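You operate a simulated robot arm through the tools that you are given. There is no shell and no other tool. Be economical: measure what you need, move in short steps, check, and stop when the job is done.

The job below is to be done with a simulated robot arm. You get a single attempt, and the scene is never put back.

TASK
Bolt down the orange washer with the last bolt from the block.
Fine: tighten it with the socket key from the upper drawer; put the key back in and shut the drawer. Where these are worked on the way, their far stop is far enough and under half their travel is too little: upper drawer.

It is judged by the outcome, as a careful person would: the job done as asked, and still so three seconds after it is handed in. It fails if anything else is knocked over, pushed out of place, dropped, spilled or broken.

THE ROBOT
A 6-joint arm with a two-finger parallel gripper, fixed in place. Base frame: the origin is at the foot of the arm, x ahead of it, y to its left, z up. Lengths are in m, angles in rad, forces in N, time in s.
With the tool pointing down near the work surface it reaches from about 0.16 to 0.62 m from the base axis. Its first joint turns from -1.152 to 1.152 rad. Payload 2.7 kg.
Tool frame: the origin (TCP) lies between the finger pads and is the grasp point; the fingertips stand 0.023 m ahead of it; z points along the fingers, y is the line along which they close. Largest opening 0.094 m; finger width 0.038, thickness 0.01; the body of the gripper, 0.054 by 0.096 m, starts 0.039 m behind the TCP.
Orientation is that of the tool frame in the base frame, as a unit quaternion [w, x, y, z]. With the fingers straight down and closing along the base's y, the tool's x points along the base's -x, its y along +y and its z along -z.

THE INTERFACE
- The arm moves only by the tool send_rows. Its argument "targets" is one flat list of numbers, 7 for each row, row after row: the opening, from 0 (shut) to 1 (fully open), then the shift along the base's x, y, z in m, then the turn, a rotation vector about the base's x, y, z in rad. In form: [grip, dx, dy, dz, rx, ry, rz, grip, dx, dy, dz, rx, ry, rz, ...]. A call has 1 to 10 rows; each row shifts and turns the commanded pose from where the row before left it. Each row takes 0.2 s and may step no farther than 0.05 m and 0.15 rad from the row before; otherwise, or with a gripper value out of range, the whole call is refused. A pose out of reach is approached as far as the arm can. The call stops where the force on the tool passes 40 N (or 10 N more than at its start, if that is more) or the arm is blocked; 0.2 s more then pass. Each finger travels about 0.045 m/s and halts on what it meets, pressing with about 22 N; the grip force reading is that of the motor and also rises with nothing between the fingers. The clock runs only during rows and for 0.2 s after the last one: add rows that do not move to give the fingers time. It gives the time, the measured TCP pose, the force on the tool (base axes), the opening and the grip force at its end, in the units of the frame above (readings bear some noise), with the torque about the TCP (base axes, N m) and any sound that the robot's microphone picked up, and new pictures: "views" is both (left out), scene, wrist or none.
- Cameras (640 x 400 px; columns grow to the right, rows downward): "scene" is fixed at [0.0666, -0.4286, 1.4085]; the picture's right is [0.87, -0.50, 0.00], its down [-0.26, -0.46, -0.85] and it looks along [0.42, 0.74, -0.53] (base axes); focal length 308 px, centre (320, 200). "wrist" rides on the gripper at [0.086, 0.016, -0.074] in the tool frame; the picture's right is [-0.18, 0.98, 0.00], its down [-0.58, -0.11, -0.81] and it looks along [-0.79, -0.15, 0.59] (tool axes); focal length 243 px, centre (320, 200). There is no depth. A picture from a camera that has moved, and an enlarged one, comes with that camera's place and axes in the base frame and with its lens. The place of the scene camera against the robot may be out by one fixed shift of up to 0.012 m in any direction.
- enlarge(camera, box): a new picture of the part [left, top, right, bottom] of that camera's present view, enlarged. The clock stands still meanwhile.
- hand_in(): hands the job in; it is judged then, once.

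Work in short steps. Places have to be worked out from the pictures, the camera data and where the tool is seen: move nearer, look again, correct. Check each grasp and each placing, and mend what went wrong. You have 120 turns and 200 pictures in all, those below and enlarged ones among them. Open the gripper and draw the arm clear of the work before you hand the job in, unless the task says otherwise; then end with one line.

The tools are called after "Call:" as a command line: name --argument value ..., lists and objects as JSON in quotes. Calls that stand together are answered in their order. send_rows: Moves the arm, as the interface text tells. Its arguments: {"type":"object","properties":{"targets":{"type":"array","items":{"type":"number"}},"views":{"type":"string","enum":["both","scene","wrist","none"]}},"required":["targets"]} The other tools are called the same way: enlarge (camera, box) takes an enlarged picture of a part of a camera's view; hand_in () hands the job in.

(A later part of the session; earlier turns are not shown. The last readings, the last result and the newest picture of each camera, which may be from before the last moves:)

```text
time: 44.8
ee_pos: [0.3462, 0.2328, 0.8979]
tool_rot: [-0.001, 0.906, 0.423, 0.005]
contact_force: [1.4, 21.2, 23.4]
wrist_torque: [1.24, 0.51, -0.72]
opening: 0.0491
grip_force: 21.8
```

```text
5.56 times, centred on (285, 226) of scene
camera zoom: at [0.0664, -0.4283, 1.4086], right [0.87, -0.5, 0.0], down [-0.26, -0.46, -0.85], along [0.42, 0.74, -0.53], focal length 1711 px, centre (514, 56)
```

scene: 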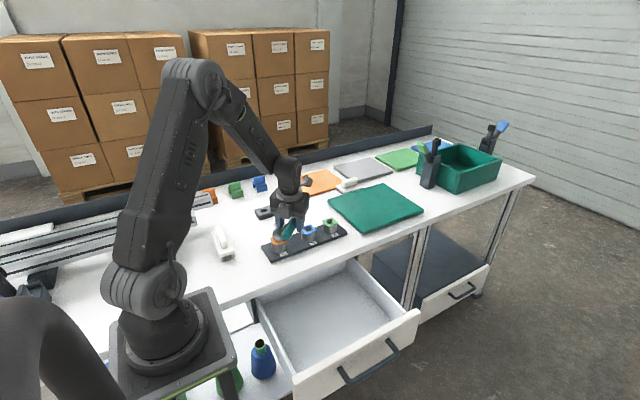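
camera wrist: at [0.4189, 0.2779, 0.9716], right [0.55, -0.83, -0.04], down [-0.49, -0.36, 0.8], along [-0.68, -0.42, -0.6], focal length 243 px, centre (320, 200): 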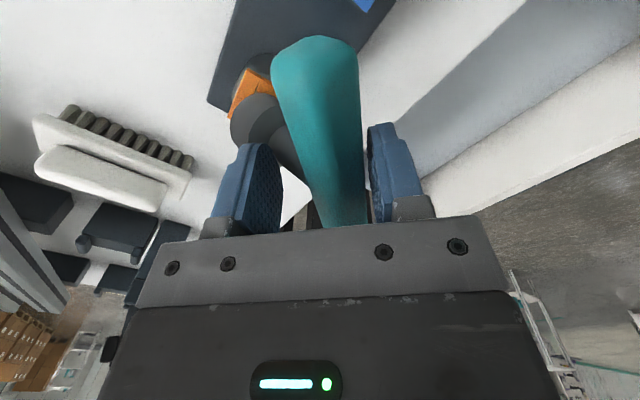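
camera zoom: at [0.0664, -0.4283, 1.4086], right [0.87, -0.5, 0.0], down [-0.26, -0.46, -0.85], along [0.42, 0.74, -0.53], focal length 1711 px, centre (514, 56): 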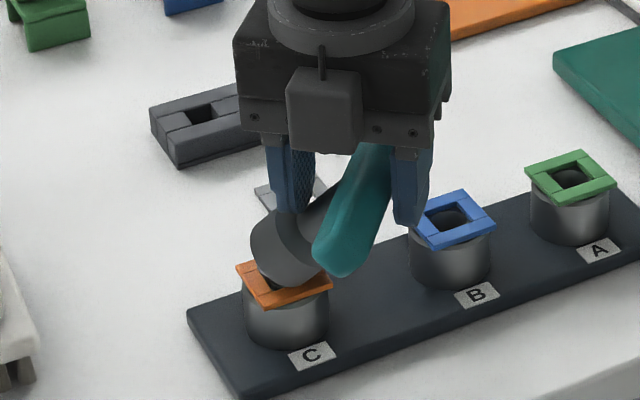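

It moves again. I now bring the tool back towards the bolt axis in small steps.

Call:
send_rows --targets '[0.5, -0.004, 0.004, 0, 0, 0, 0.03, 0.5, -0.004, 0.004, 0, 0, 0, 0.03, 0.5, -0.004, 0.004, 0, 0, 0, 0.02]' --views "none"

Call:
enlarge --camera "scene" --box '[240, 190, 330, 262]'

```text
time: 45.6
ee_pos: [0.3312, 0.2418, 0.8954]
tool_rot: [0.001, 0.889, 0.459, -0.002]
contact_force: [12.0, -9.0, 15.1]
wrist_torque: [-0.15, -0.23, -0.09]
opening: 0.0534
grip_force: 7.4
```

```text
5.56 times, centred on (285, 226) of scene
camera zoom: at [0.0667, -0.429, 1.4084], right [0.87, -0.5, 0.0], down [-0.26, -0.46, -0.85], along [0.42, 0.74, -0.53], focal length 1711 px, centre (514, 56)
```

zoom: 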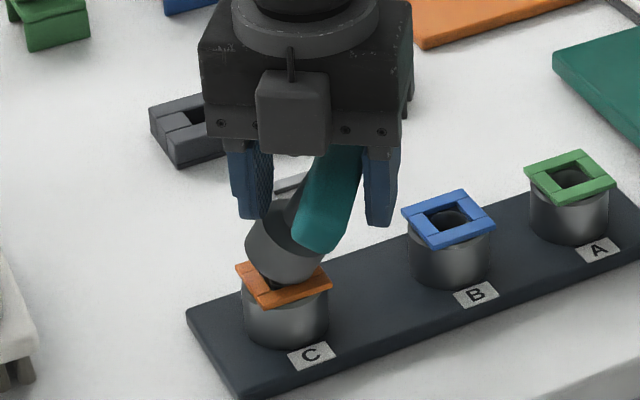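

The key is coming up. I continue the remaining ~25 mm in the same way.

Call:
send_rows --targets '[0.6, -0.003, 0.004, 0.002, 0, 0, 0.01, 0.6, -0.003, 0.004, 0.001, 0, 0, 0.01, 0.6, -0.003, 0.004, 0, 0, 0, 0]' --views "none"

Call:
enlarge --camera "scene" --box '[240, 190, 330, 262]'

```text
time: 46.4
ee_pos: [0.32, 0.2541, 0.8966]
tool_rot: [0.0, 0.885, 0.466, -0.002]
contact_force: [0.5, 0.3, 0.7]
wrist_torque: [0.03, 0.04, -0.03]
opening: 0.0565
grip_force: 0.0
```

```text
5.56 times, centred on (285, 226) of scene
camera zoom: at [0.0666, -0.4286, 1.4085], right [0.87, -0.5, 0.0], down [-0.26, -0.46, -0.85], along [0.42, 0.74, -0.53], focal length 1711 px, centre (514, 56)
```

zoom: 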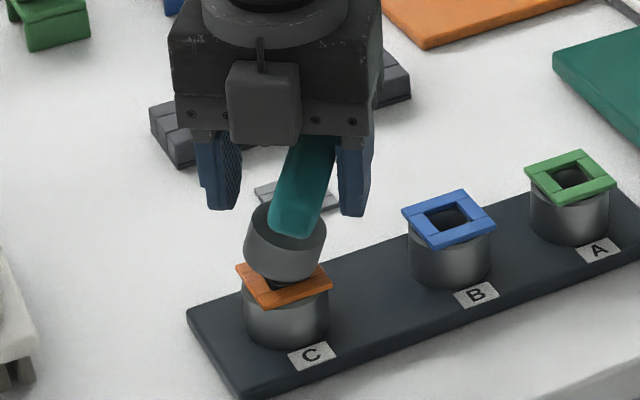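

The key now leans only slightly with no load. I centre over the bolt and close gently to bring it upright.

Call:
send_rows --targets '[0.6, -0.002, 0.003, 0.001, 0, 0, 0, 0.6, -0.001, 0.0025, 0, 0, 0, 0, 0.45, 0, 0, 0, 0, 0, 0, 0.3, 0, 0, 0, 0, 0, 0, 0.1, 0, 0, 0, 0, 0, 0, 0, 0, 0, 0, 0, 0, 0, 0, 0, 0, 0, 0, 0, 0]' --views "wrist"

Call:
enlarge --camera "scene" --box '[250, 205, 310, 255]'

```text
time: 48.0
ee_pos: [0.3187, 0.2605, 0.8984]
tool_rot: [0.0, 0.885, 0.466, -0.001]
contact_force: [-7.0, 5.4, -0.5]
wrist_torque: [0.29, 0.32, -0.01]
opening: 0.0239
grip_force: 22.1
camera wrist: at [0.3813, 0.3244, 0.9726], right [0.71, -0.71, 0.0], down [-0.42, -0.42, 0.81], along [-0.57, -0.57, -0.59], focal length 243 px, centre (320, 200)
```

wrist: 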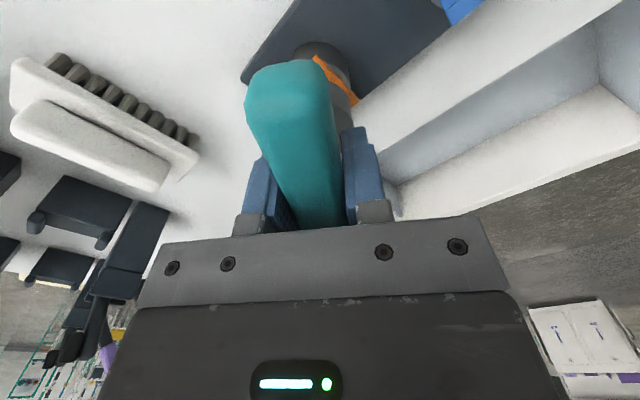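

```text
8.00 times, centred on (280, 230) of scene
camera zoom: at [0.0665, -0.4285, 1.4086], right [0.87, -0.5, 0.0], down [-0.26, -0.46, -0.85], along [0.42, 0.74, -0.53], focal length 2464 px, centre (640, -40)
```

zoom: 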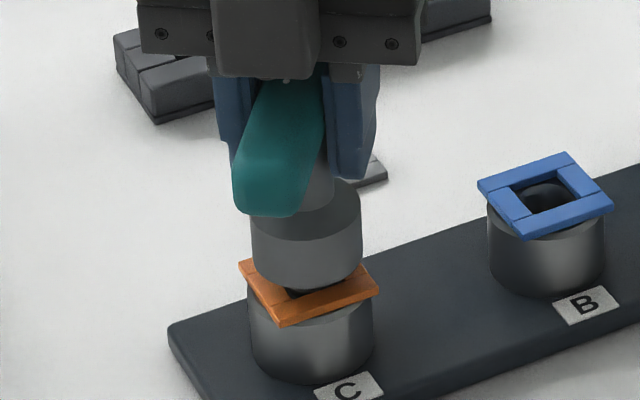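

The key is upright and gripped again, with the wrist near its limit. I lift it off the bolt to check the bolt and to wind back for another stroke.

Call:
send_rows --targets '[0, -0.0006, 0.0005, 0.005, 0, 0, 0, 0, 0, 0, 0.01, 0, 0, 0, 0, 0, 0, 0.015, 0, 0, 0, 0, 0, 0, 0.015, 0, 0, 0, 0, 0, 0, 0, 0, 0, 0]' --views "none"

Call:
enlarge --camera "scene" --box '[250, 205, 310, 255]'

```text
time: 49.2
ee_pos: [0.318, 0.261, 0.944]
tool_rot: [0.0, 0.885, 0.466, -0.001]
contact_force: [0.5, 1.0, -2.3]
wrist_torque: [0.01, 0.01, 0.03]
opening: 0.0239
grip_force: 21.9
```

```text
8.00 times, centred on (280, 230) of scene
camera zoom: at [0.0667, -0.4286, 1.4085], right [0.87, -0.5, 0.0], down [-0.26, -0.46, -0.85], along [0.42, 0.74, -0.53], focal length 2464 px, centre (640, -40)
```

zoom: 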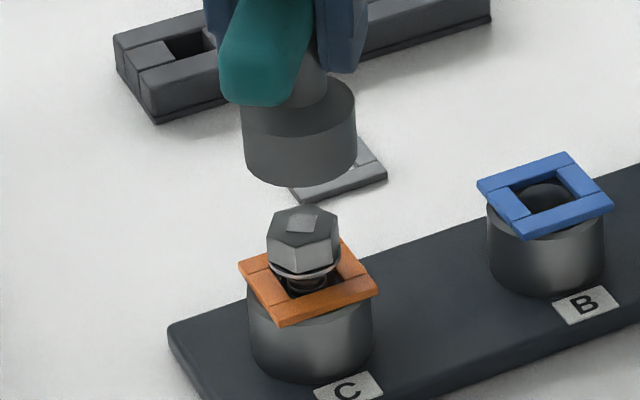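

Call:
enlarge --camera "scene" --box '[264, 222, 296, 248]'

Call:
enlarge --camera "wrist" --box '[260, 0, 400, 120]'

```text
15.38 times, centred on (280, 235) of scene
camera zoom: at [0.0667, -0.4286, 1.4085], right [0.87, -0.5, 0.0], down [-0.26, -0.46, -0.85], along [0.42, 0.74, -0.53], focal length 4739 px, centre (935, -338)
```

zoom: 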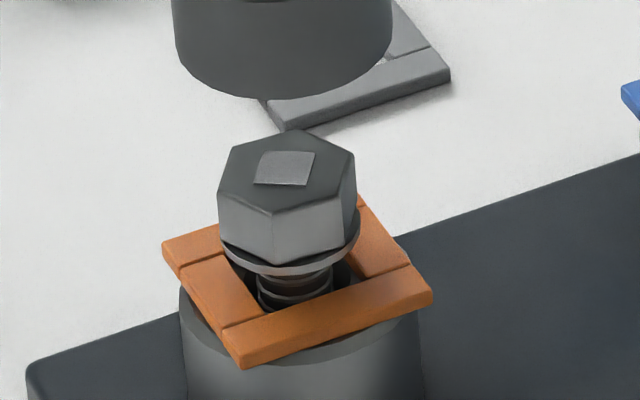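

```text
3.33 times, centred on (330, 60) of wrist
camera zoom: at [0.3812, 0.3248, 1.0182], right [0.71, -0.71, 0.0], down [-0.42, -0.42, 0.81], along [-0.57, -0.57, -0.59], focal length 809 px, centre (287, 667)
```

zoom: 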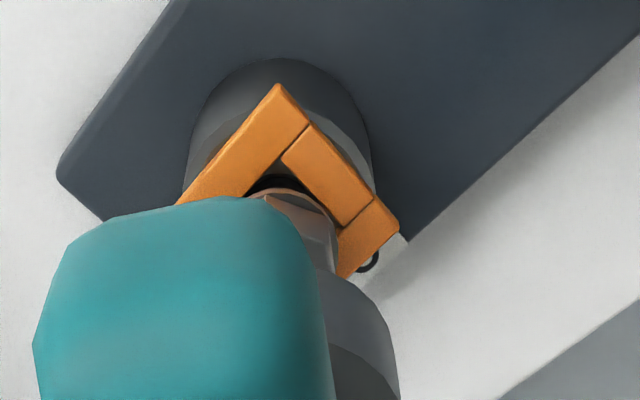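

The bolt has turned about 120° and stands well, but it is still a few mm proud. I wind the key back by exactly four hex steps (+4.189 rad), lifted.

Call:
send_rows --targets '[0, 0, 0, 0, 0, 0, 0.1496, 0, 0, 0, 0, 0, 0, 0.1496, 0, 0, 0, 0, 0, 0, 0.1496, 0, 0, 0, 0, 0, 0, 0.1496, 0, 0, 0, 0, 0, 0, 0.1496, 0, 0, 0, 0, 0, 0, 0.1496, 0, 0, 0, 0, 0, 0, 0.1496, 0, 0, 0, 0, 0, 0, 0.1496, 0, 0, 0, 0, 0, 0, 0.1496, 0, 0, 0, 0, 0, 0, 0.1496]' --views "none"

Call:
send_rows --targets '[0, 0, 0, 0, 0, 0, 0.1496, 0, 0, 0, 0, 0, 0, 0.1496, 0, 0, 0, 0, 0, 0, 0.1496, 0, 0, 0, 0, 0, 0, 0.1496, 0, 0, 0, 0, 0, 0, 0.1496, 0, 0, 0, 0, 0, 0, 0.1496, 0, 0, 0, 0, 0, 0, 0.1496, 0, 0, 0, 0, 0, 0, 0.1496, 0, 0, 0, 0, 0, 0, 0.1496, 0, 0, 0, 0, 0, 0, 0.1496]' --views "none"

```text
time: 51.4
ee_pos: [0.3192, 0.2595, 0.9441]
tool_rot: [0.001, 0.33, 0.944, 0.0]
contact_force: [-0.6, -0.3, -2.1]
wrist_torque: [0.0, 0.02, -0.02]
opening: 0.024
grip_force: 21.7
```

```text
time: 53.6
ee_pos: [0.3195, 0.2597, 0.944]
tool_rot: [0.001, -0.399, 0.917, 0.001]
contact_force: [0.4, -0.1, -2.1]
wrist_torque: [-0.05, -0.01, 0.01]
opening: 0.0237
grip_force: 21.7
```

Call:
send_rows --targets '[0, 0, 0, 0, 0, 0, 0.1496, 0, 0, 0, 0, 0, 0, 0.1496, 0, 0, 0, 0, 0, 0, 0.1496, 0, 0, 0, 0, 0, 0, 0.1496, 0, 0, 0, 0, 0, 0, 0.1496, 0, 0, 0, 0, 0, 0, 0.1496, 0, 0, 0, 0, 0, 0, 0.1496, 0, 0, 0, 0, 0, 0, 0.1496, 0, 0, 0, 0, 0, 0, 0]' --views "both"

Call:
enlarge --camera "scene" --box '[250, 205, 310, 255]'

Call:
enlarge --camera "wrist" --box '[220, 0, 420, 160]'

```text
time: 55.6
ee_pos: [0.3182, 0.2603, 0.9439]
tool_rot: [-0.001, 0.847, -0.532, -0.001]
contact_force: [0.4, 0.3, -2.9]
wrist_torque: [0.01, 0.0, -0.03]
opening: 0.0242
grip_force: 22.4
camera wrist: at [0.3421, 0.1771, 1.0182], right [-0.97, -0.26, 0.0], down [-0.15, 0.57, 0.81], along [-0.21, 0.78, -0.59], focal length 243 px, centre (320, 200)
```

scene: 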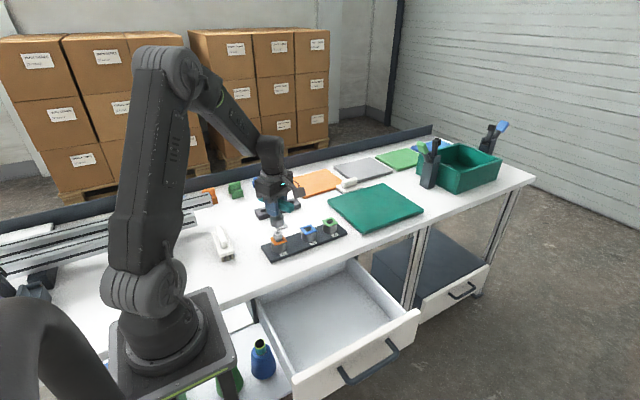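
wrist: 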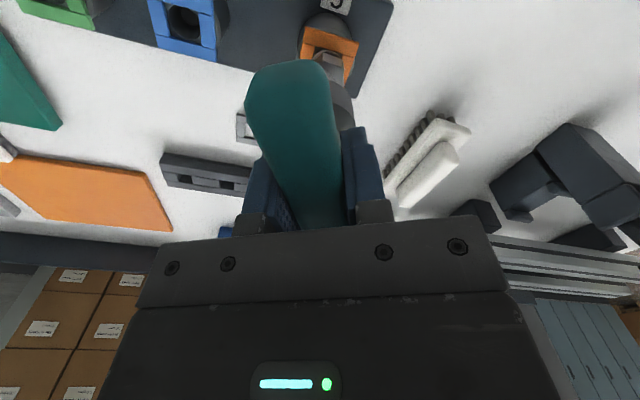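

```text
8.00 times, centred on (280, 230) of scene
camera zoom: at [0.0667, -0.4286, 1.4085], right [0.87, -0.5, 0.0], down [-0.26, -0.46, -0.85], along [0.42, 0.74, -0.53], focal length 2464 px, centre (640, -40)
```

zoom: 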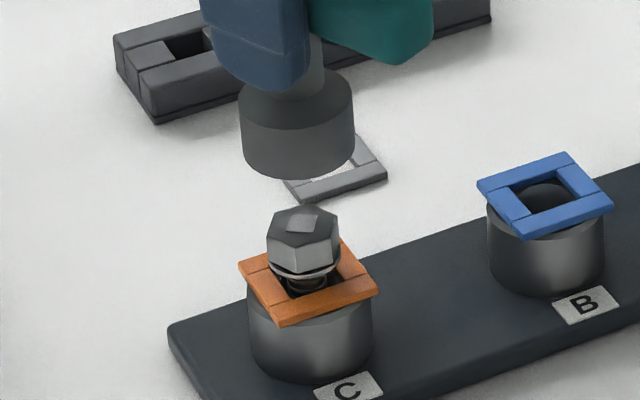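

```text
2.50 times, centred on (320, 80) of wrist
camera zoom: at [0.3421, 0.1771, 1.0182], right [-0.97, -0.26, 0.0], down [-0.15, 0.57, 0.81], along [-0.21, 0.78, -0.59], focal length 606 px, centre (320, 500)
```

zoom: 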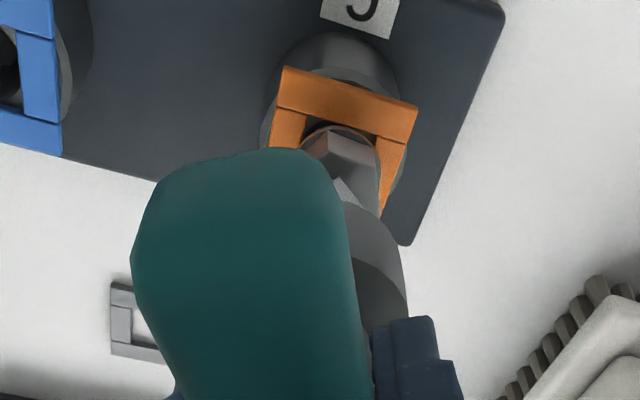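

The wind-back worked. With the offset worked out, I shift by (-1.5, -1) mm and lower onto the head in small steps, feeling for contact.

Call:
send_rows --targets '[0, -0.0015, -0.001, -0.01, 0, 0, 0, 0, 0, 0, -0.01, 0, 0, 0, 0, 0, 0, -0.006, 0, 0, 0, 0, 0, 0, -0.004, 0, 0, 0, 0, 0, 0, -0.004, 0, 0, 0, 0, 0, 0, 0, 0, 0, 0]' --views "none"

Call:
enlarge --camera "scene" --box '[250, 205, 310, 255]'

```text
time: 57.0
ee_pos: [0.3167, 0.2591, 0.9091]
tool_rot: [0.001, 0.846, -0.533, 0.0]
contact_force: [-0.3, -7.0, -1.1]
wrist_torque: [-0.48, -0.05, 0.02]
opening: 0.0238
grip_force: 22.1
```

```text
8.00 times, centred on (280, 230) of scene
camera zoom: at [0.0667, -0.4288, 1.4084], right [0.87, -0.5, 0.0], down [-0.26, -0.46, -0.85], along [0.42, 0.74, -0.53], focal length 2464 px, centre (640, -40)
```

zoom: 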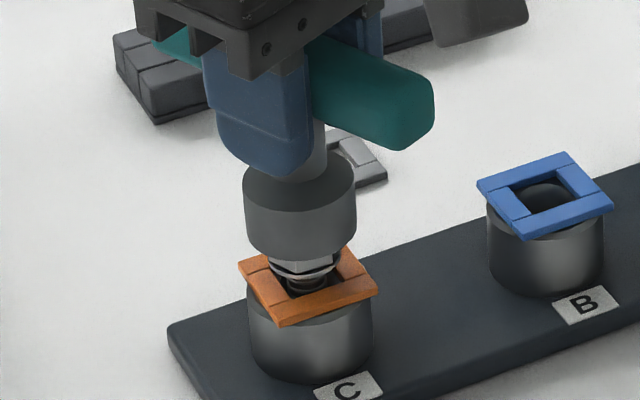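

The head has entered the socket, with a -7 N side load in y. I yield 1.2 mm towards -y and go down fully.

Call:
send_rows --targets '[0, 0, -0.0012, -0.003, 0, 0, 0, 0, 0, 0, -0.004, 0, 0, 0, 0, 0, 0, -0.003, 0, 0, 0, 0, 0, 0, 0, 0, 0, 0]' --views "none"

Call:
enlarge --camera "scene" --box '[250, 205, 310, 255]'

```text
time: 58.0
ee_pos: [0.317, 0.2584, 0.9]
tool_rot: [0.0, 0.846, -0.533, 0.0]
contact_force: [-3.4, -0.5, -0.1]
wrist_torque: [-0.07, 0.24, -0.02]
opening: 0.0238
grip_force: 21.9
```

```text
8.00 times, centred on (280, 230) of scene
camera zoom: at [0.0666, -0.4286, 1.4085], right [0.87, -0.5, 0.0], down [-0.26, -0.46, -0.85], along [0.42, 0.74, -0.53], focal length 2464 px, centre (640, -40)
```

zoom: 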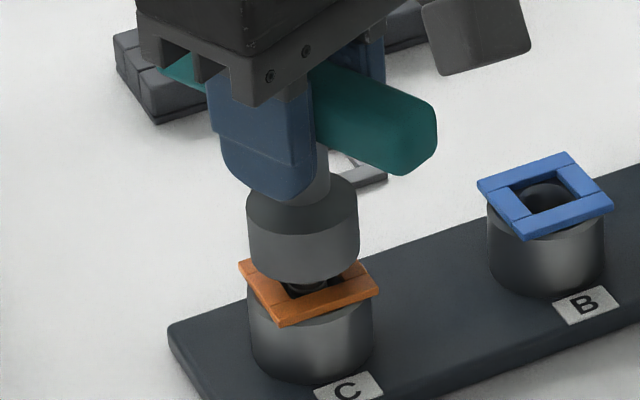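

Fully seated with low loads. I turn clockwise 1 rad with orbit compensation and a light downward feed.

Call:
send_rows --targets '[0, -0.0004, 0, -0.001, 0, 0, -0.1, 0, -0.0002, -0.0001, -0.0005, 0, 0, -0.1, 0, -0.0002, -0.0001, -0.0003, 0, 0, -0.1, 0, -0.0002, 0, -0.0003, 0, 0, -0.1, 0, -0.0002, 0, -0.0003, 0, 0, -0.1, 0, -0.0002, 0, -0.0003, 0, 0, -0.1, 0, -0.0002, 0, -0.0003, 0, 0, -0.1, 0, -0.0002, 0.0001, -0.0003, 0, 0, -0.1, 0, -0.0002, 0.0001, -0.0003, 0, 0, -0.1, 0, -0.0002, 0.0001, -0.0003, 0, 0, -0.1]' --views "none"

Call:
enlarge --camera "scene" --box '[250, 205, 310, 255]'

```text
time: 60.2
ee_pos: [0.3152, 0.2581, 0.8959]
tool_rot: [0.002, -0.485, 0.874, 0.0]
contact_force: [-9.4, 0.8, 17.1]
wrist_torque: [0.07, 0.29, 0.06]
opening: 0.0237
grip_force: 22.1
```

```text
8.00 times, centred on (280, 230) of scene
camera zoom: at [0.0663, -0.4288, 1.4085], right [0.87, -0.5, 0.0], down [-0.26, -0.46, -0.85], along [0.42, 0.74, -0.53], focal length 2464 px, centre (640, -40)
```

zoom: 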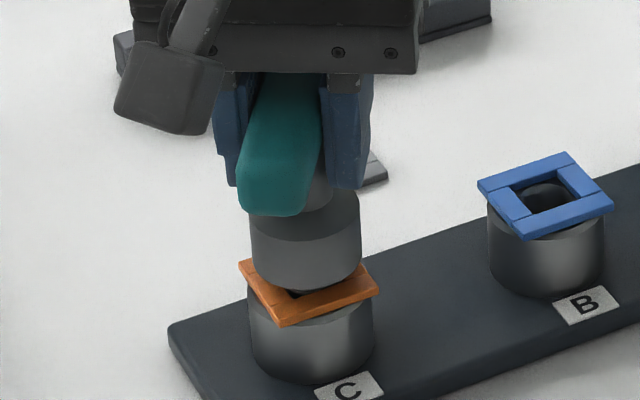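

It is turning; I correct x and continue another 1 rad with a smaller feed.

Call:
send_rows --targets '[0, -0.0006, 0.0001, 0, 0, 0, -0.1, 0, -0.0003, 0.0001, 0, 0, 0, -0.1, 0, -0.0002, 0.0002, -0.0002, 0, 0, -0.1, 0, -0.0002, 0.0002, -0.0002, 0, 0, -0.1, 0, -0.0001, 0.0002, -0.0002, 0, 0, -0.1, 0, -0.0001, 0.0002, -0.0002, 0, 0, -0.1, 0, -0.0001, 0.0002, -0.0002, 0, 0, -0.1, 0, -0.0001, 0.0002, -0.0002, 0, 0, -0.1, 0, 0, 0.0002, -0.0002, 0, 0, -0.1, 0, 0, 0.0002, -0.0002, 0, 0, -0.1]' --views "none"

Call:
enlarge --camera "scene" --box '[250, 205, 310, 255]'

```text
time: 62.4
ee_pos: [0.3144, 0.2598, 0.8939]
tool_rot: [0.001, -0.007, 1.0, -0.001]
contact_force: [-1.3, -1.0, 17.3]
wrist_torque: [-0.01, -0.07, 0.0]
opening: 0.0237
grip_force: 21.6
```

```text
8.00 times, centred on (280, 230) of scene
camera zoom: at [0.0664, -0.4288, 1.4085], right [0.87, -0.5, 0.0], down [-0.26, -0.46, -0.85], along [0.42, 0.74, -0.53], focal length 2464 px, centre (640, -40)
```

zoom: 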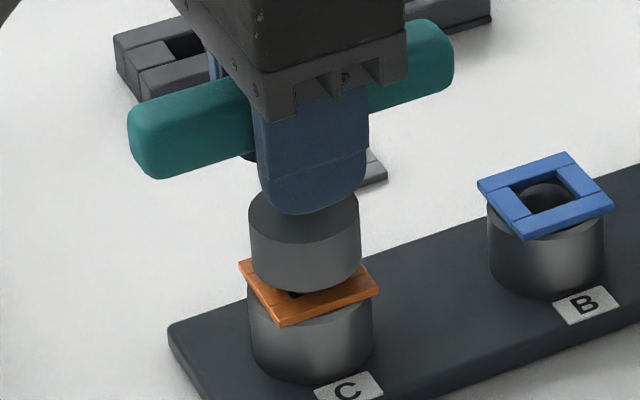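

z dropped 2 mm at constant press, so the bolt is advancing. I continue.

Call:
send_rows --targets '[0, 0, 0.0002, -0.0002, 0, 0, -0.1, 0, 0, 0.0002, -0.0002, 0, 0, -0.1, 0, 0, 0.0002, -0.0002, 0, 0, -0.1, 0, 0.0001, 0.0002, -0.0002, 0, 0, -0.1, 0, 0.0001, 0.0002, -0.0002, 0, 0, -0.1, 0, 0.0001, 0.0002, -0.0002, 0, 0, -0.1, 0, 0.0001, 0.0002, -0.0002, 0, 0, -0.1, 0, 0.0002, 0.0002, -0.0002, 0, 0, -0.1, 0, 0.0002, 0.0002, -0.0002, 0, 0, -0.1, 0, 0.0002, 0.0001, -0.0002, 0, 0, -0.1]' --views "none"

Call:
enlarge --camera "scene" --box '[250, 205, 310, 255]'

```text
time: 64.6
ee_pos: [0.3147, 0.2626, 0.8919]
tool_rot: [0.001, 0.472, 0.881, 0.0]
contact_force: [-5.3, -2.2, 17.8]
wrist_torque: [-0.17, 0.06, 0.03]
opening: 0.0238
grip_force: 21.7
```

```text
8.00 times, centred on (280, 230) of scene
camera zoom: at [0.0663, -0.4288, 1.4085], right [0.87, -0.5, 0.0], down [-0.26, -0.46, -0.85], along [0.42, 0.74, -0.53], focal length 2464 px, centre (640, -40)
```

zoom: 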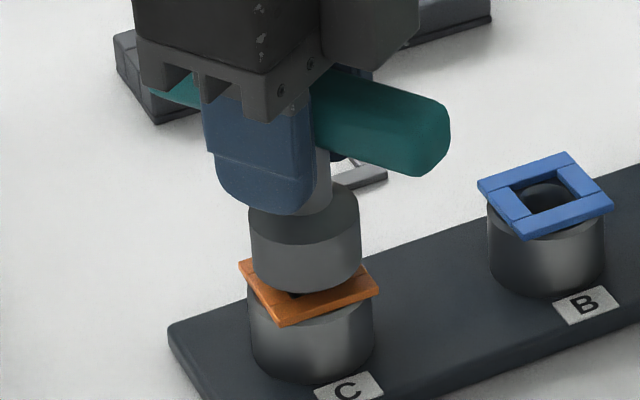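

The picture shows only about 0.4 mm of advance per radian, so the pitch is fine and several strokes are needed. I finish this stroke to -2.14 rad, without extra feed.

Call:
send_rows --targets '[0, 0, 0.0001, 0.0003, 0, 0, -0.145, 0, 0.0003, 0.0001, 0, 0, 0, -0.145, 0, 0.0003, 0.0001, 0, 0, 0, -0.145, 0, 0.0003, 0, 0, 0, 0, -0.145, 0, 0.0003, 0, 0, 0, 0, -0.145, 0, 0.0003, 0, 0, 0, 0, -0.145, 0, 0.0003, -0.0001, 0, 0, 0, -0.145, 0, 0.0003, -0.0001, 0, 0, 0, -0.145]' --views "none"

```text
time: 66.4
ee_pos: [0.316, 0.2621, 0.8913]
tool_rot: [-0.001, 0.879, 0.477, -0.001]
contact_force: [0.6, 0.6, -1.6]
wrist_torque: [-0.01, 0.01, -0.03]
opening: 0.0236
grip_force: 22.3
```

The press force faded to zero, so the bolt really advanced under the key. I lift off and inspect.

Call:
send_rows --targets '[0, 0, 0, 0.01, 0, 0, 0, 0, 0, 0, 0.015, 0, 0, 0, 0, 0, 0, 0.015, 0, 0, 0, 0, 0, 0, 0, 0, 0, 0]' --views "none"

Call:
enlarge --camera "scene" --box '[264, 222, 296, 248]'

```text
time: 67.4
ee_pos: [0.3174, 0.2625, 0.9334]
tool_rot: [0.0, 0.878, 0.478, -0.002]
contact_force: [-0.3, -0.2, -2.1]
wrist_torque: [-0.01, -0.01, 0.0]
opening: 0.024
grip_force: 22.0
```

```text
15.38 times, centred on (280, 235) of scene
camera zoom: at [0.0667, -0.4286, 1.4085], right [0.87, -0.5, 0.0], down [-0.26, -0.46, -0.85], along [0.42, 0.74, -0.53], focal length 4739 px, centre (935, -338)
```

zoom: 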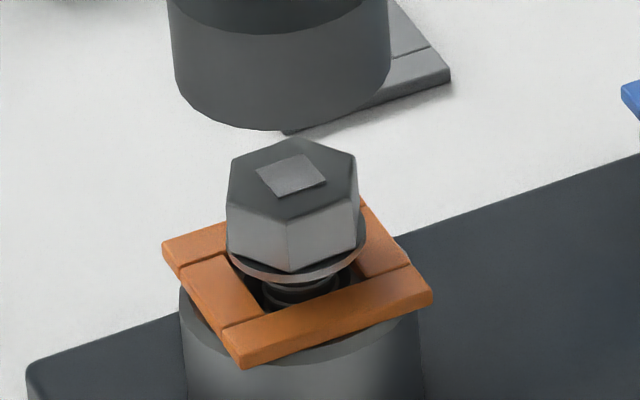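

The bolt advanced about 1.9 mm in 4.2 rad, with about 7 mm left, so several more strokes are needed. I rewind five hex steps (+5.236 rad), lifted.

Call:
send_rows --targets '[0, 0, 0, 0, 0, 0, 0.1496, 0, 0, 0, 0, 0, 0, 0.1496, 0, 0, 0, 0, 0, 0, 0.1496, 0, 0, 0, 0, 0, 0, 0.1496, 0, 0, 0, 0, 0, 0, 0.1496, 0, 0, 0, 0, 0, 0, 0.1496, 0, 0, 0, 0, 0, 0, 0.1496, 0, 0, 0, 0, 0, 0, 0.1496, 0, 0, 0, 0, 0, 0, 0.1496, 0, 0, 0, 0, 0, 0, 0.1496]' --views "none"

Call:
send_rows --targets '[0, 0, 0, 0, 0, 0, 0.1496, 0, 0, 0, 0, 0, 0, 0.1496, 0, 0, 0, 0, 0, 0, 0.1496, 0, 0, 0, 0, 0, 0, 0.1496, 0, 0, 0, 0, 0, 0, 0.1496, 0, 0, 0, 0, 0, 0, 0.1496, 0, 0, 0, 0, 0, 0, 0.1496, 0, 0, 0, 0, 0, 0, 0.1496, 0, 0, 0, 0, 0, 0, 0.1496, 0, 0, 0, 0, 0, 0, 0.1496]' --views "none"

Call:
send_rows --targets '[0, 0, 0, 0, 0, 0, 0.1496, 0, 0, 0, 0, 0, 0, 0.1496, 0, 0, 0, 0, 0, 0, 0.1496, 0, 0, 0, 0, 0, 0, 0.1496, 0, 0, 0, 0, 0, 0, 0.1496, 0, 0, 0, 0, 0, 0, 0.1496, 0, 0, 0, 0, 0, 0, 0.1496, 0, 0, 0, 0, 0, 0, 0.1496, 0, 0, 0, 0, 0, 0, 0.1496, 0, 0, 0, 0, 0, 0, 0.1496]' --views "none"

Call:
send_rows --targets '[0, 0, 0, 0, 0, 0, 0.1496, 0, 0, 0, 0, 0, 0, 0.1496, 0, 0, 0, 0, 0, 0, 0.1496, 0, 0, 0, 0, 0, 0, 0.1496, 0, 0, 0, 0, 0, 0, 0.1496, 0, 0, 0, 0, 0, 0, 0]' --views "none"

Call:
enlarge --camera "scene" --box '[250, 205, 310, 255]'

```text
time: 69.6
ee_pos: [0.3156, 0.2633, 0.9327]
tool_rot: [0.001, 0.318, 0.948, -0.001]
contact_force: [0.1, 0.0, -2.1]
wrist_torque: [0.02, -0.01, -0.01]
opening: 0.0235
grip_force: 21.9
```

```text
time: 71.8
ee_pos: [0.3161, 0.2631, 0.9332]
tool_rot: [0.001, -0.413, 0.911, 0.0]
contact_force: [-0.5, -0.6, -2.3]
wrist_torque: [0.01, 0.0, 0.0]
opening: 0.0238
grip_force: 22.2
```

```text
time: 74.0
ee_pos: [0.3165, 0.2618, 0.9337]
tool_rot: [0.0, 0.922, -0.387, -0.001]
contact_force: [0.5, 0.7, -1.7]
wrist_torque: [0.02, 0.02, -0.02]
opening: 0.0239
grip_force: 22.0
```

```text
time: 75.4
ee_pos: [0.3177, 0.2624, 0.9328]
tool_rot: [0.0, 1.0, -0.024, -0.002]
contact_force: [0.4, -0.4, -3.2]
wrist_torque: [-0.02, 0.0, -0.01]
opening: 0.0238
grip_force: 21.9
```

```text
8.00 times, centred on (280, 230) of scene
camera zoom: at [0.0667, -0.4286, 1.4085], right [0.87, -0.5, 0.0], down [-0.26, -0.46, -0.85], along [0.42, 0.74, -0.53], focal length 2464 px, centre (640, -40)
```

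zoom: 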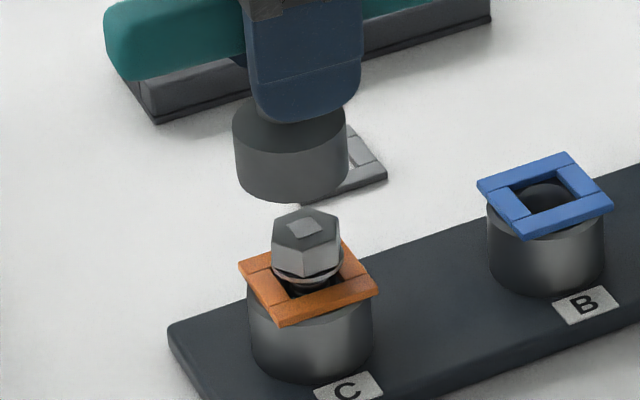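

Yaw 3.09 is reachable. I shift (+1.8, -3.0) mm for the orbit, lower onto the head and seat.

Call:
send_rows --targets '[0, 0.0018, -0.003, 0, 0, 0, 0, 0, 0, 0, -0.01, 0, 0, 0, 0, 0, 0, -0.01, 0, 0, 0, 0, 0, 0, -0.006, 0, 0, 0, 0, 0, 0, -0.004, 0, 0, 0, 0, 0, 0, 0, 0, 0, 0]' --views "none"

Call:
enlarge --camera "scene" --box '[250, 205, 310, 255]'

```text
time: 76.8
ee_pos: [0.3174, 0.2597, 0.9013]
tool_rot: [0.0, 1.0, -0.025, 0.0]
contact_force: [0.3, 1.2, -2.4]
wrist_torque: [0.08, -0.05, 0.01]
opening: 0.0238
grip_force: 22.0
```

```text
8.00 times, centred on (280, 230) of scene
camera zoom: at [0.0667, -0.4286, 1.4085], right [0.87, -0.5, 0.0], down [-0.26, -0.46, -0.85], along [0.42, 0.74, -0.53], focal length 2464 px, centre (640, -40)
```

zoom: 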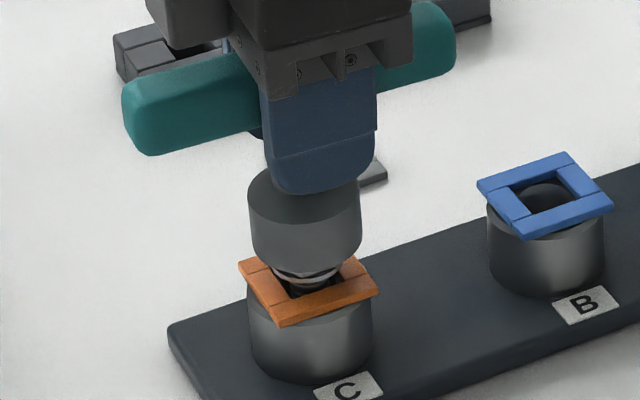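

Aligned with no load. I lower the last 11 mm, then start a full clockwise stroke following the orbit with a matching feed.

Call:
send_rows --targets '[0, 0, 0, -0.004, 0, 0, 0, 0, 0, 0, -0.004, 0, 0, 0, 0, 0, 0, -0.003, 0, 0, 0, 0, 0, 0, 0, 0, 0, 0]' --views "none"

Call:
send_rows --targets '[0, -5e-05, -0.00034, -7e-05, 0, 0, -0.1496, 0, -9e-05, -0.00033, -7e-05, 0, 0, -0.1496, 0, -0.00014, -0.00031, -7e-05, 0, 0, -0.1496, 0, -0.00019, -0.00029, -7e-05, 0, 0, -0.1496, 0, -0.00023, -0.00026, -7e-05, 0, 0, -0.1496, 0, -0.00026, -0.00022, -7e-05, 0, 0, -0.1496, 0, -0.00029, -0.00018, -7e-05, 0, 0, -0.1496, 0, -0.00032, -0.00013, -7e-05, 0, 0, -0.1496, 0, -0.00033, -9e-05, -7e-05, 0, 0, -0.1496, 0, -0.00034, -3e-05, -7e-05, 0, 0, -0.1496]' --views "none"

```text
time: 77.8
ee_pos: [0.3182, 0.259, 0.8917]
tool_rot: [0.0, 1.0, -0.025, 0.0]
contact_force: [-3.3, -1.1, 7.9]
wrist_torque: [-0.1, 0.24, 0.03]
opening: 0.0237
grip_force: 21.8
```

```text
time: 80.0
ee_pos: [0.3163, 0.2567, 0.8902]
tool_rot: [-0.001, 0.715, -0.699, 0.0]
contact_force: [-2.6, -3.8, 15.9]
wrist_torque: [-0.12, 0.2, 0.01]
opening: 0.024
grip_force: 21.4
```

The loads are fine. I continue the stroke with less feed.

Call:
send_rows --targets '[0, -0.00044, 2e-05, -4e-05, 0, 0, -0.1496, 0, -0.00034, 7e-05, -4e-05, 0, 0, -0.1496, 0, -0.00032, 0.00012, -4e-05, 0, 0, -0.1496, 0, -0.0003, 0.00017, -4e-05, 0, 0, -0.1496, 0, -0.00027, 0.00021, -4e-05, 0, 0, -0.1496, 0, -0.00024, 0.00025, -4e-05, 0, 0, -0.1496, 0, -0.0002, 0.00028, -4e-05, 0, 0, -0.1496, 0, -0.00016, 0.00031, -4e-05, 0, 0, -0.1496, 0, -0.00011, 0.00033, -4e-05, 0, 0, -0.1496, 0, -6e-05, 0.00034, -4e-05, 0, 0, -0.1496]' --views "none"

Call:
send_rows --targets '[0, 0, 0.00034, -6e-05, 0, 0, -0.1496, 0, 4e-05, 0.00034, -6e-05, 0, 0, -0.1496, 0, 0.0001, 0.00033, -6e-05, 0, 0, -0.1496, 0, 0.00014, 0.00031, -6e-05, 0, 0, -0.1496, 0, 0.00019, 0.00029, -6e-05, 0, 0, -0.1496, 0, 0.00023, 0.00026, -6e-05, 0, 0, -0.1496, 0, 0.00027, 0.00022, -6e-05, 0, 0, -0.1496, 0, 0.0003, 0.00018, -6e-05, 0, 0, -0.1496, 0, 0.00032, 0.00013, -6e-05, 0, 0, -0.1496, 0, 0.00033, 8e-05, -6e-05, 0, 0, -0.1496]' --views "none"

Call:
send_rows --targets '[0, 0.00034, 3e-05, -6e-05, 0, 0, -0.1496, 0, 0.00034, -2e-05, -6e-05, 0, 0, -0.1496, 0, 0.00034, -7e-05, -6e-05, 0, 0, -0.1496, 0, 0.00032, -0.00012, -6e-05, 0, 0, -0.1496, 0, 0.0003, -0.00017, -6e-05, 0, 0, -0.1496]' --views "none"

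Call:
enlarge --camera "scene" --box '[250, 205, 310, 255]'

```text
time: 82.2
ee_pos: [0.3133, 0.2578, 0.8905]
tool_rot: [-0.001, -0.049, 0.999, 0.0]
contact_force: [-3.4, 0.1, -2.4]
wrist_torque: [0.0, 0.17, 0.02]
opening: 0.0238
grip_force: 22.0
```

```text
time: 84.4
ee_pos: [0.3161, 0.2618, 0.8896]
tool_rot: [0.0, 0.643, 0.766, -0.001]
contact_force: [-3.9, 2.6, -3.4]
wrist_torque: [0.08, 0.12, 0.02]
opening: 0.0239
grip_force: 21.7
```

```text
time: 85.6
ee_pos: [0.3163, 0.2606, 0.8888]
tool_rot: [0.0, 0.878, 0.478, 0.0]
contact_force: [-6.9, 10.0, 0.3]
wrist_torque: [0.41, 0.24, 0.18]
opening: 0.0239
grip_force: 21.8
```

```text
8.00 times, centred on (280, 230) of scene
camera zoom: at [0.0665, -0.4284, 1.4086], right [0.87, -0.5, 0.0], down [-0.26, -0.46, -0.85], along [0.42, 0.74, -0.53], focal length 2464 px, centre (640, -40)
```

zoom: 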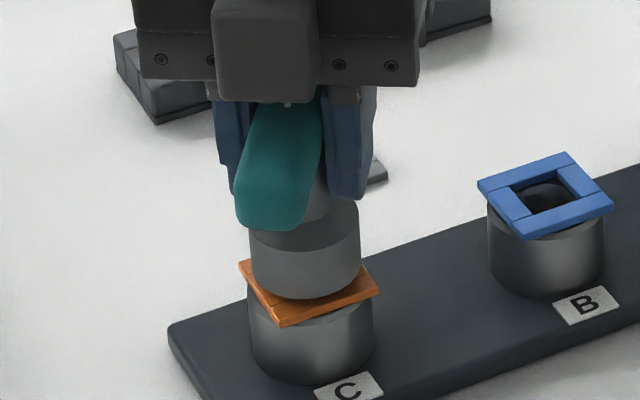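

The socket bottom is now close to the washer and a torque of 0.18 N m appeared. I lift off and look at the bolt.

Call:
send_rows --targets '[0, -0.0005, 0.0008, 0.01, 0, 0, 0, 0, 0, 0, 0.015, 0, 0, 0, 0, 0, 0, 0.015, 0, 0, 0, 0, 0, 0, 0, 0, 0, 0]' --views "none"

Call:
enlarge --camera "scene" --box '[264, 222, 296, 248]'

```text
time: 86.6
ee_pos: [0.3176, 0.2622, 0.9304]
tool_rot: [0.0, 0.878, 0.478, -0.001]
contact_force: [0.7, -0.6, -1.5]
wrist_torque: [0.02, 0.01, 0.02]
opening: 0.0239
grip_force: 21.9
```

```text
15.38 times, centred on (280, 235) of scene
camera zoom: at [0.0667, -0.4286, 1.4085], right [0.87, -0.5, 0.0], down [-0.26, -0.46, -0.85], along [0.42, 0.74, -0.53], focal length 4739 px, centre (935, -338)
```

zoom: 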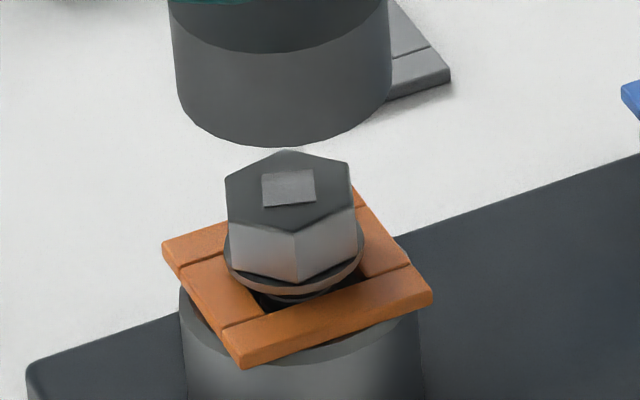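

About 2.8 mm more went in; about 4 mm are left. I rewind five hex steps and lower onto the head at the same place as before.

Call:
send_rows --targets '[0, 0, 0, 0, 0, 0, 0.1496, 0, 0, 0, 0, 0, 0, 0.1496, 0, 0, 0, 0, 0, 0, 0.1496, 0, 0, 0, 0, 0, 0, 0.1496, 0, 0, 0, 0, 0, 0, 0.1496, 0, 0, 0, 0, 0, 0, 0.1496, 0, 0, 0, 0, 0, 0, 0.1496, 0, 0, 0, 0, 0, 0, 0.1496, 0, 0, 0, 0, 0, 0, 0.1496, 0, 0, 0, 0, 0, 0, 0.1496]' --views "none"

Call:
send_rows --targets '[0, 0, 0, 0, 0, 0, 0.1496, 0, 0, 0, 0, 0, 0, 0.1496, 0, 0, 0, 0, 0, 0, 0.1496, 0, 0, 0, 0, 0, 0, 0.1496, 0, 0, 0, 0, 0, 0, 0.1496, 0, 0, 0, 0, 0, 0, 0.1496, 0, 0, 0, 0, 0, 0, 0.1496, 0, 0, 0, 0, 0, 0, 0.1496, 0, 0, 0, 0, 0, 0, 0.1496, 0, 0, 0, 0, 0, 0, 0.1496]' --views "none"

Call:
send_rows --targets '[0, 0, 0, 0, 0, 0, 0.1496, 0, 0, 0, 0, 0, 0, 0.1496, 0, 0, 0, 0, 0, 0, 0.1496, 0, 0, 0, 0, 0, 0, 0.1496, 0, 0, 0, 0, 0, 0, 0.1496, 0, 0, 0, 0, 0, 0, 0.1496, 0, 0, 0, 0, 0, 0, 0.1496, 0, 0, 0, 0, 0, 0, 0.1496, 0, 0, 0, 0, 0, 0, 0.1496, 0, 0, 0, 0, 0, 0, 0.1496]' --views "none"

Call:
send_rows --targets '[0, 0, 0, 0, 0, 0, 0.1496, 0, 0, 0, 0, 0, 0, 0.1496, 0, 0, 0, 0, 0, 0, 0.1496, 0, 0, 0, 0, 0, 0, 0.1496, 0, 0, 0, 0, 0, 0, 0.1496, 0, 0.0016, -0.0028, 0, 0, 0, 0, 0, 0, 0, -0.01, 0, 0, 0, 0, 0, 0, -0.01, 0, 0, 0, 0, 0, 0, -0.007, 0, 0, 0, 0, 0, 0, 0, 0, 0, 0]' --views "none"

Call:
enlarge --camera "scene" --box '[250, 205, 310, 255]'

```text
time: 88.8
ee_pos: [0.3169, 0.2618, 0.9292]
tool_rot: [0.0, 0.317, 0.948, 0.0]
contact_force: [-0.1, -1.0, -2.1]
wrist_torque: [0.01, 0.01, 0.02]
opening: 0.0239
grip_force: 21.9
```

```text
time: 91.0
ee_pos: [0.3155, 0.2619, 0.929]
tool_rot: [0.001, -0.413, 0.911, 0.0]
contact_force: [-0.6, 0.3, -2.1]
wrist_torque: [0.01, 0.0, -0.01]
opening: 0.0238
grip_force: 22.1
```

```text
time: 93.2
ee_pos: [0.3166, 0.2623, 0.9294]
tool_rot: [-0.001, 0.922, -0.387, -0.001]
contact_force: [0.0, -0.7, -1.7]
wrist_torque: [-0.02, -0.01, -0.01]
opening: 0.0239
grip_force: 22.1
```

```text
time: 95.4
ee_pos: [0.3189, 0.2585, 0.9035]
tool_rot: [-0.002, 1.0, -0.025, 0.001]
contact_force: [0.4, -4.1, 17.9]
wrist_torque: [-0.1, 0.14, 0.03]
opening: 0.0241
grip_force: 22.0
```

```text
8.00 times, centred on (280, 230) of scene
camera zoom: at [0.0665, -0.4289, 1.4084], right [0.87, -0.5, 0.0], down [-0.26, -0.46, -0.85], along [0.42, 0.74, -0.53], focal length 2464 px, centre (640, -40)
```

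zoom: 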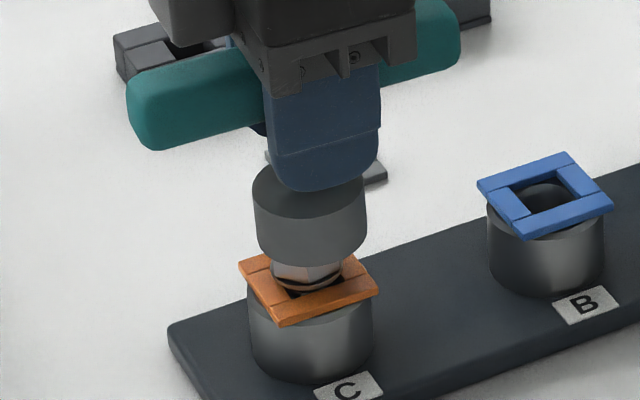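

Contact at 18 N: the socket sits about 1.7 mm off compared with the last seating. I raise, shift (-1.2, +1.2) mm and lower again.

Call:
send_rows --targets '[0, 0, 0, 0.004, 0, 0, 0, 0, -0.0012, 0.0012, 0, 0, 0, 0, 0, 0, 0, 0, 0, 0, 0, 0, 0, 0, -0.003, 0, 0, 0, 0, 0, 0, -0.003, 0, 0, 0, 0, 0, 0, 0, 0, 0, 0]' --views "none"

Call:
enlarge --camera "scene" --box '[250, 205, 310, 255]'

```text
time: 96.8
ee_pos: [0.3172, 0.2602, 0.9003]
tool_rot: [-0.001, 1.0, -0.025, 0.0]
contact_force: [-1.3, 0.7, 0.8]
wrist_torque: [-0.03, 0.01, 0.03]
opening: 0.0241
grip_force: 22.1
```

```text
8.00 times, centred on (280, 230) of scene
camera zoom: at [0.0666, -0.4286, 1.4085], right [0.87, -0.5, 0.0], down [-0.26, -0.46, -0.85], along [0.42, 0.74, -0.53], focal length 2464 px, centre (640, -40)
```

zoom: 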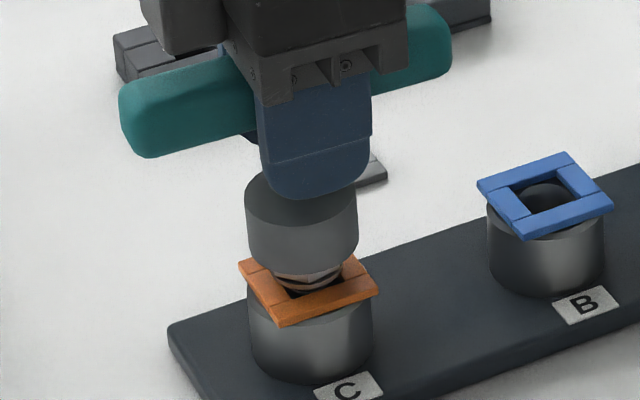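

It is sliding on now. I lower the rest and begin the stroke.

Call:
send_rows --targets '[0, 0.0003, 0, -0.004, 0, 0, 0, 0, 0, 0, -0.004, 0, 0, 0, 0, 0, 0, -0.003, 0, 0, 0, 0, 0, 0, 0, 0, 0, 0]' --views "none"

Call:
enlarge --camera "scene" --box '[250, 205, 310, 255]'

```text
time: 97.8
ee_pos: [0.3171, 0.2607, 0.8886]
tool_rot: [0.0, 1.0, -0.026, -0.001]
contact_force: [-2.5, 2.0, 1.2]
wrist_torque: [0.09, 0.15, 0.06]
opening: 0.0239
grip_force: 22.0
```

```text
8.00 times, centred on (280, 230) of scene
camera zoom: at [0.0666, -0.4286, 1.4085], right [0.87, -0.5, 0.0], down [-0.26, -0.46, -0.85], along [0.42, 0.74, -0.53], focal length 2464 px, centre (640, -40)
```

zoom: 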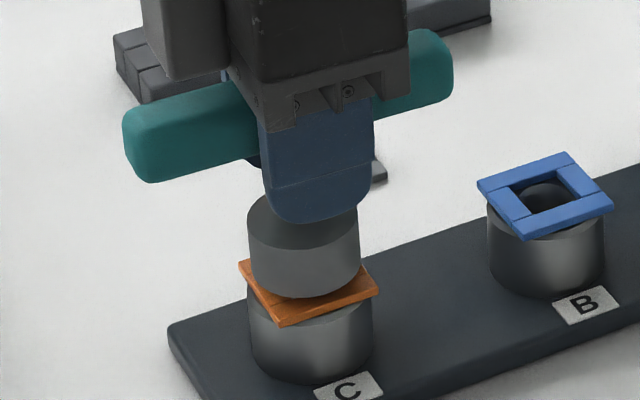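

Seated fully. Now the clockwise stroke, first half.

Call:
send_rows --targets '[0, -5e-05, -0.00034, -0.0001, 0, 0, -0.1496, 0, -9e-05, -0.00033, -0.0001, 0, 0, -0.1496, 0, -0.00014, -0.00031, -0.0001, 0, 0, -0.1496, 0, -0.00019, -0.00029, -0.0001, 0, 0, -0.1496, 0, -0.00023, -0.00026, -0.0001, 0, 0, -0.1496, 0, -0.00026, -0.00022, -0.0001, 0, 0, -0.1496, 0, -0.00029, -0.00018, -0.0001, 0, 0, -0.1496, 0, -0.00032, -0.00013, -0.0001, 0, 0, -0.1496, 0, -0.00033, -9e-05, -0.0001, 0, 0, -0.1496, 0, -0.00034, -3e-05, -0.0001, 0, 0, -0.1496]' --views "none"

Call:
send_rows --targets '[0, -0.00034, 2e-05, -6e-05, 0, 0, -0.1496, 0, -0.00034, 7e-05, -6e-05, 0, 0, -0.1496, 0, -0.00032, 0.00012, -6e-05, 0, 0, -0.1496, 0, -0.0003, 0.00017, -6e-05, 0, 0, -0.1496, 0, -0.00027, 0.00021, -6e-05, 0, 0, -0.1496, 0, -0.00024, 0.00025, -6e-05, 0, 0, -0.1496, 0, -0.0002, 0.00028, -6e-05, 0, 0, -0.1496, 0, -0.00016, 0.00031, -6e-05, 0, 0, -0.1496, 0, -0.00011, 0.00033, -6e-05, 0, 0, -0.1496, 0, -6e-05, 0.00034, -6e-05, 0, 0, -0.1496]' --views "none"

```text
time: 100.0
ee_pos: [0.3163, 0.2571, 0.8875]
tool_rot: [-0.001, 0.716, -0.698, -0.001]
contact_force: [5.1, 2.0, -0.3]
wrist_torque: [-0.01, -0.2, 0.98]
opening: 0.031
grip_force: 22.1
```

```text
time: 102.2
ee_pos: [0.3141, 0.2586, 0.8861]
tool_rot: [0.001, -0.051, 0.999, 0.0]
contact_force: [10.5, -6.1, -4.0]
wrist_torque: [-0.11, -0.19, 1.61]
opening: 0.0516
grip_force: 22.1
```

The torque rose to about 1 and then 1.6 N m and the fingers were pried open: the key has stopped turning. I stop and look.

Call:
enlarge --camera "scene" --box '[250, 200, 310, 250]'

Call:
enlarge --camera "wrist" --box '[200, 20, 440, 220]'

```text
8.00 times, centred on (280, 225) of scene
camera zoom: at [0.0669, -0.4287, 1.4085], right [0.87, -0.5, 0.0], down [-0.26, -0.46, -0.85], along [0.42, 0.74, -0.53], focal length 2464 px, centre (640, 0)
```

zoom: 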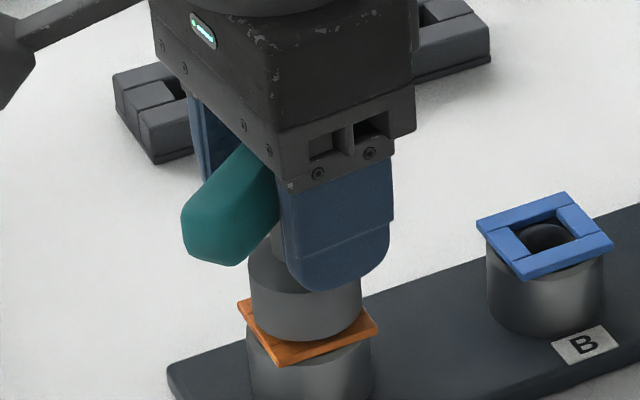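

```text
2.00 times, centred on (320, 120) of wrist
camera zoom: at [0.2262, 0.2679, 0.9608], right [0.08, 1.0, 0.0], down [0.59, -0.05, 0.81], along [0.8, -0.07, -0.59], focal length 485 px, centre (320, 360)
```

zoom: 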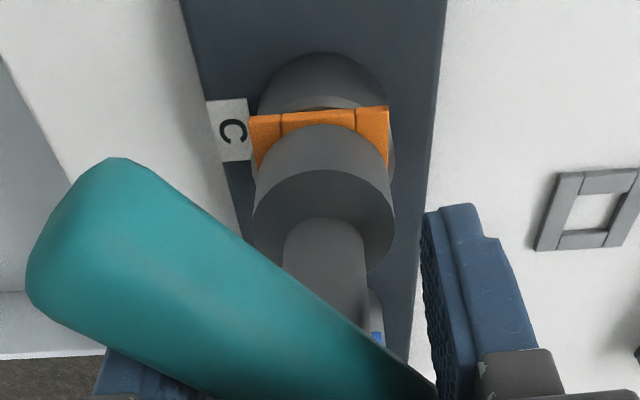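

The handle stayed about 40° behind the tool. I turn the tool back until the fingers sit flat on the handle again.

Call:
send_rows --targets '[0.2, 0, 0, 0, 0, 0, 0.14, 0.2, 0, 0, 0, 0, 0, 0.14, 0.2, 0, 0, 0, 0, 0, 0.14, 0.2, 0, 0, 0, 0, 0, 0.1, 0.2, 0, 0, 0, 0, 0, 0.06, 0.2, 0, 0, 0, 0, 0, 0]' --views "none"

Call:
enlarge --camera "wrist" --box '[200, 20, 440, 220]'

```text
time: 103.6
ee_pos: [0.3123, 0.258, 0.8862]
tool_rot: [0.001, -0.335, 0.942, 0.0]
contact_force: [3.0, -15.7, -1.0]
wrist_torque: [-0.35, 0.08, 0.41]
opening: 0.0237
grip_force: 22.0
```

```text
2.00 times, centred on (320, 120) of wrist
camera zoom: at [0.2356, 0.2185, 0.9609], right [-0.48, 0.88, 0.0], down [0.52, 0.28, 0.81], along [0.71, 0.38, -0.59], focal length 485 px, centre (320, 360)
```

zoom: 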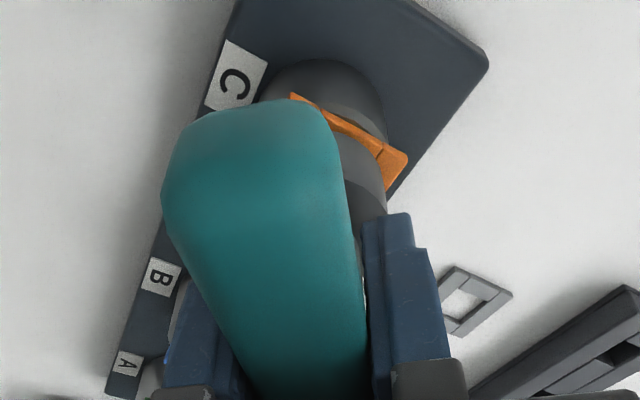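

The fingers are flat again at yaw 0.68. I relieve the side load and test a small clockwise turn to see whether it is truly tight.

Call:
send_rows --targets '[0, 0.0003, -0.0012, 0, 0, 0, 0, 0, 0, 0, 0, 0, 0, 0]' --views "none"

Call:
send_rows --targets '[0, 0, 0.0001, 0, 0, 0, -0.07, 0, 0, 0.0001, 0, 0, 0, -0.07, 0, 0, 0, 0, 0, 0, 0]' --views "none"

```text
time: 104.2
ee_pos: [0.3122, 0.2594, 0.887]
tool_rot: [0.0, -0.333, 0.943, 0.0]
contact_force: [0.1, -7.0, -6.3]
wrist_torque: [-0.14, 0.06, 0.72]
opening: 0.0239
grip_force: 21.8
```

```text
time: 105.0
ee_pos: [0.3137, 0.2595, 0.8874]
tool_rot: [0.002, -0.266, 0.964, 0.001]
contact_force: [10.5, -3.3, -7.5]
wrist_torque: [0.09, -0.37, 0.85]
opening: 0.029
grip_force: 21.8
```

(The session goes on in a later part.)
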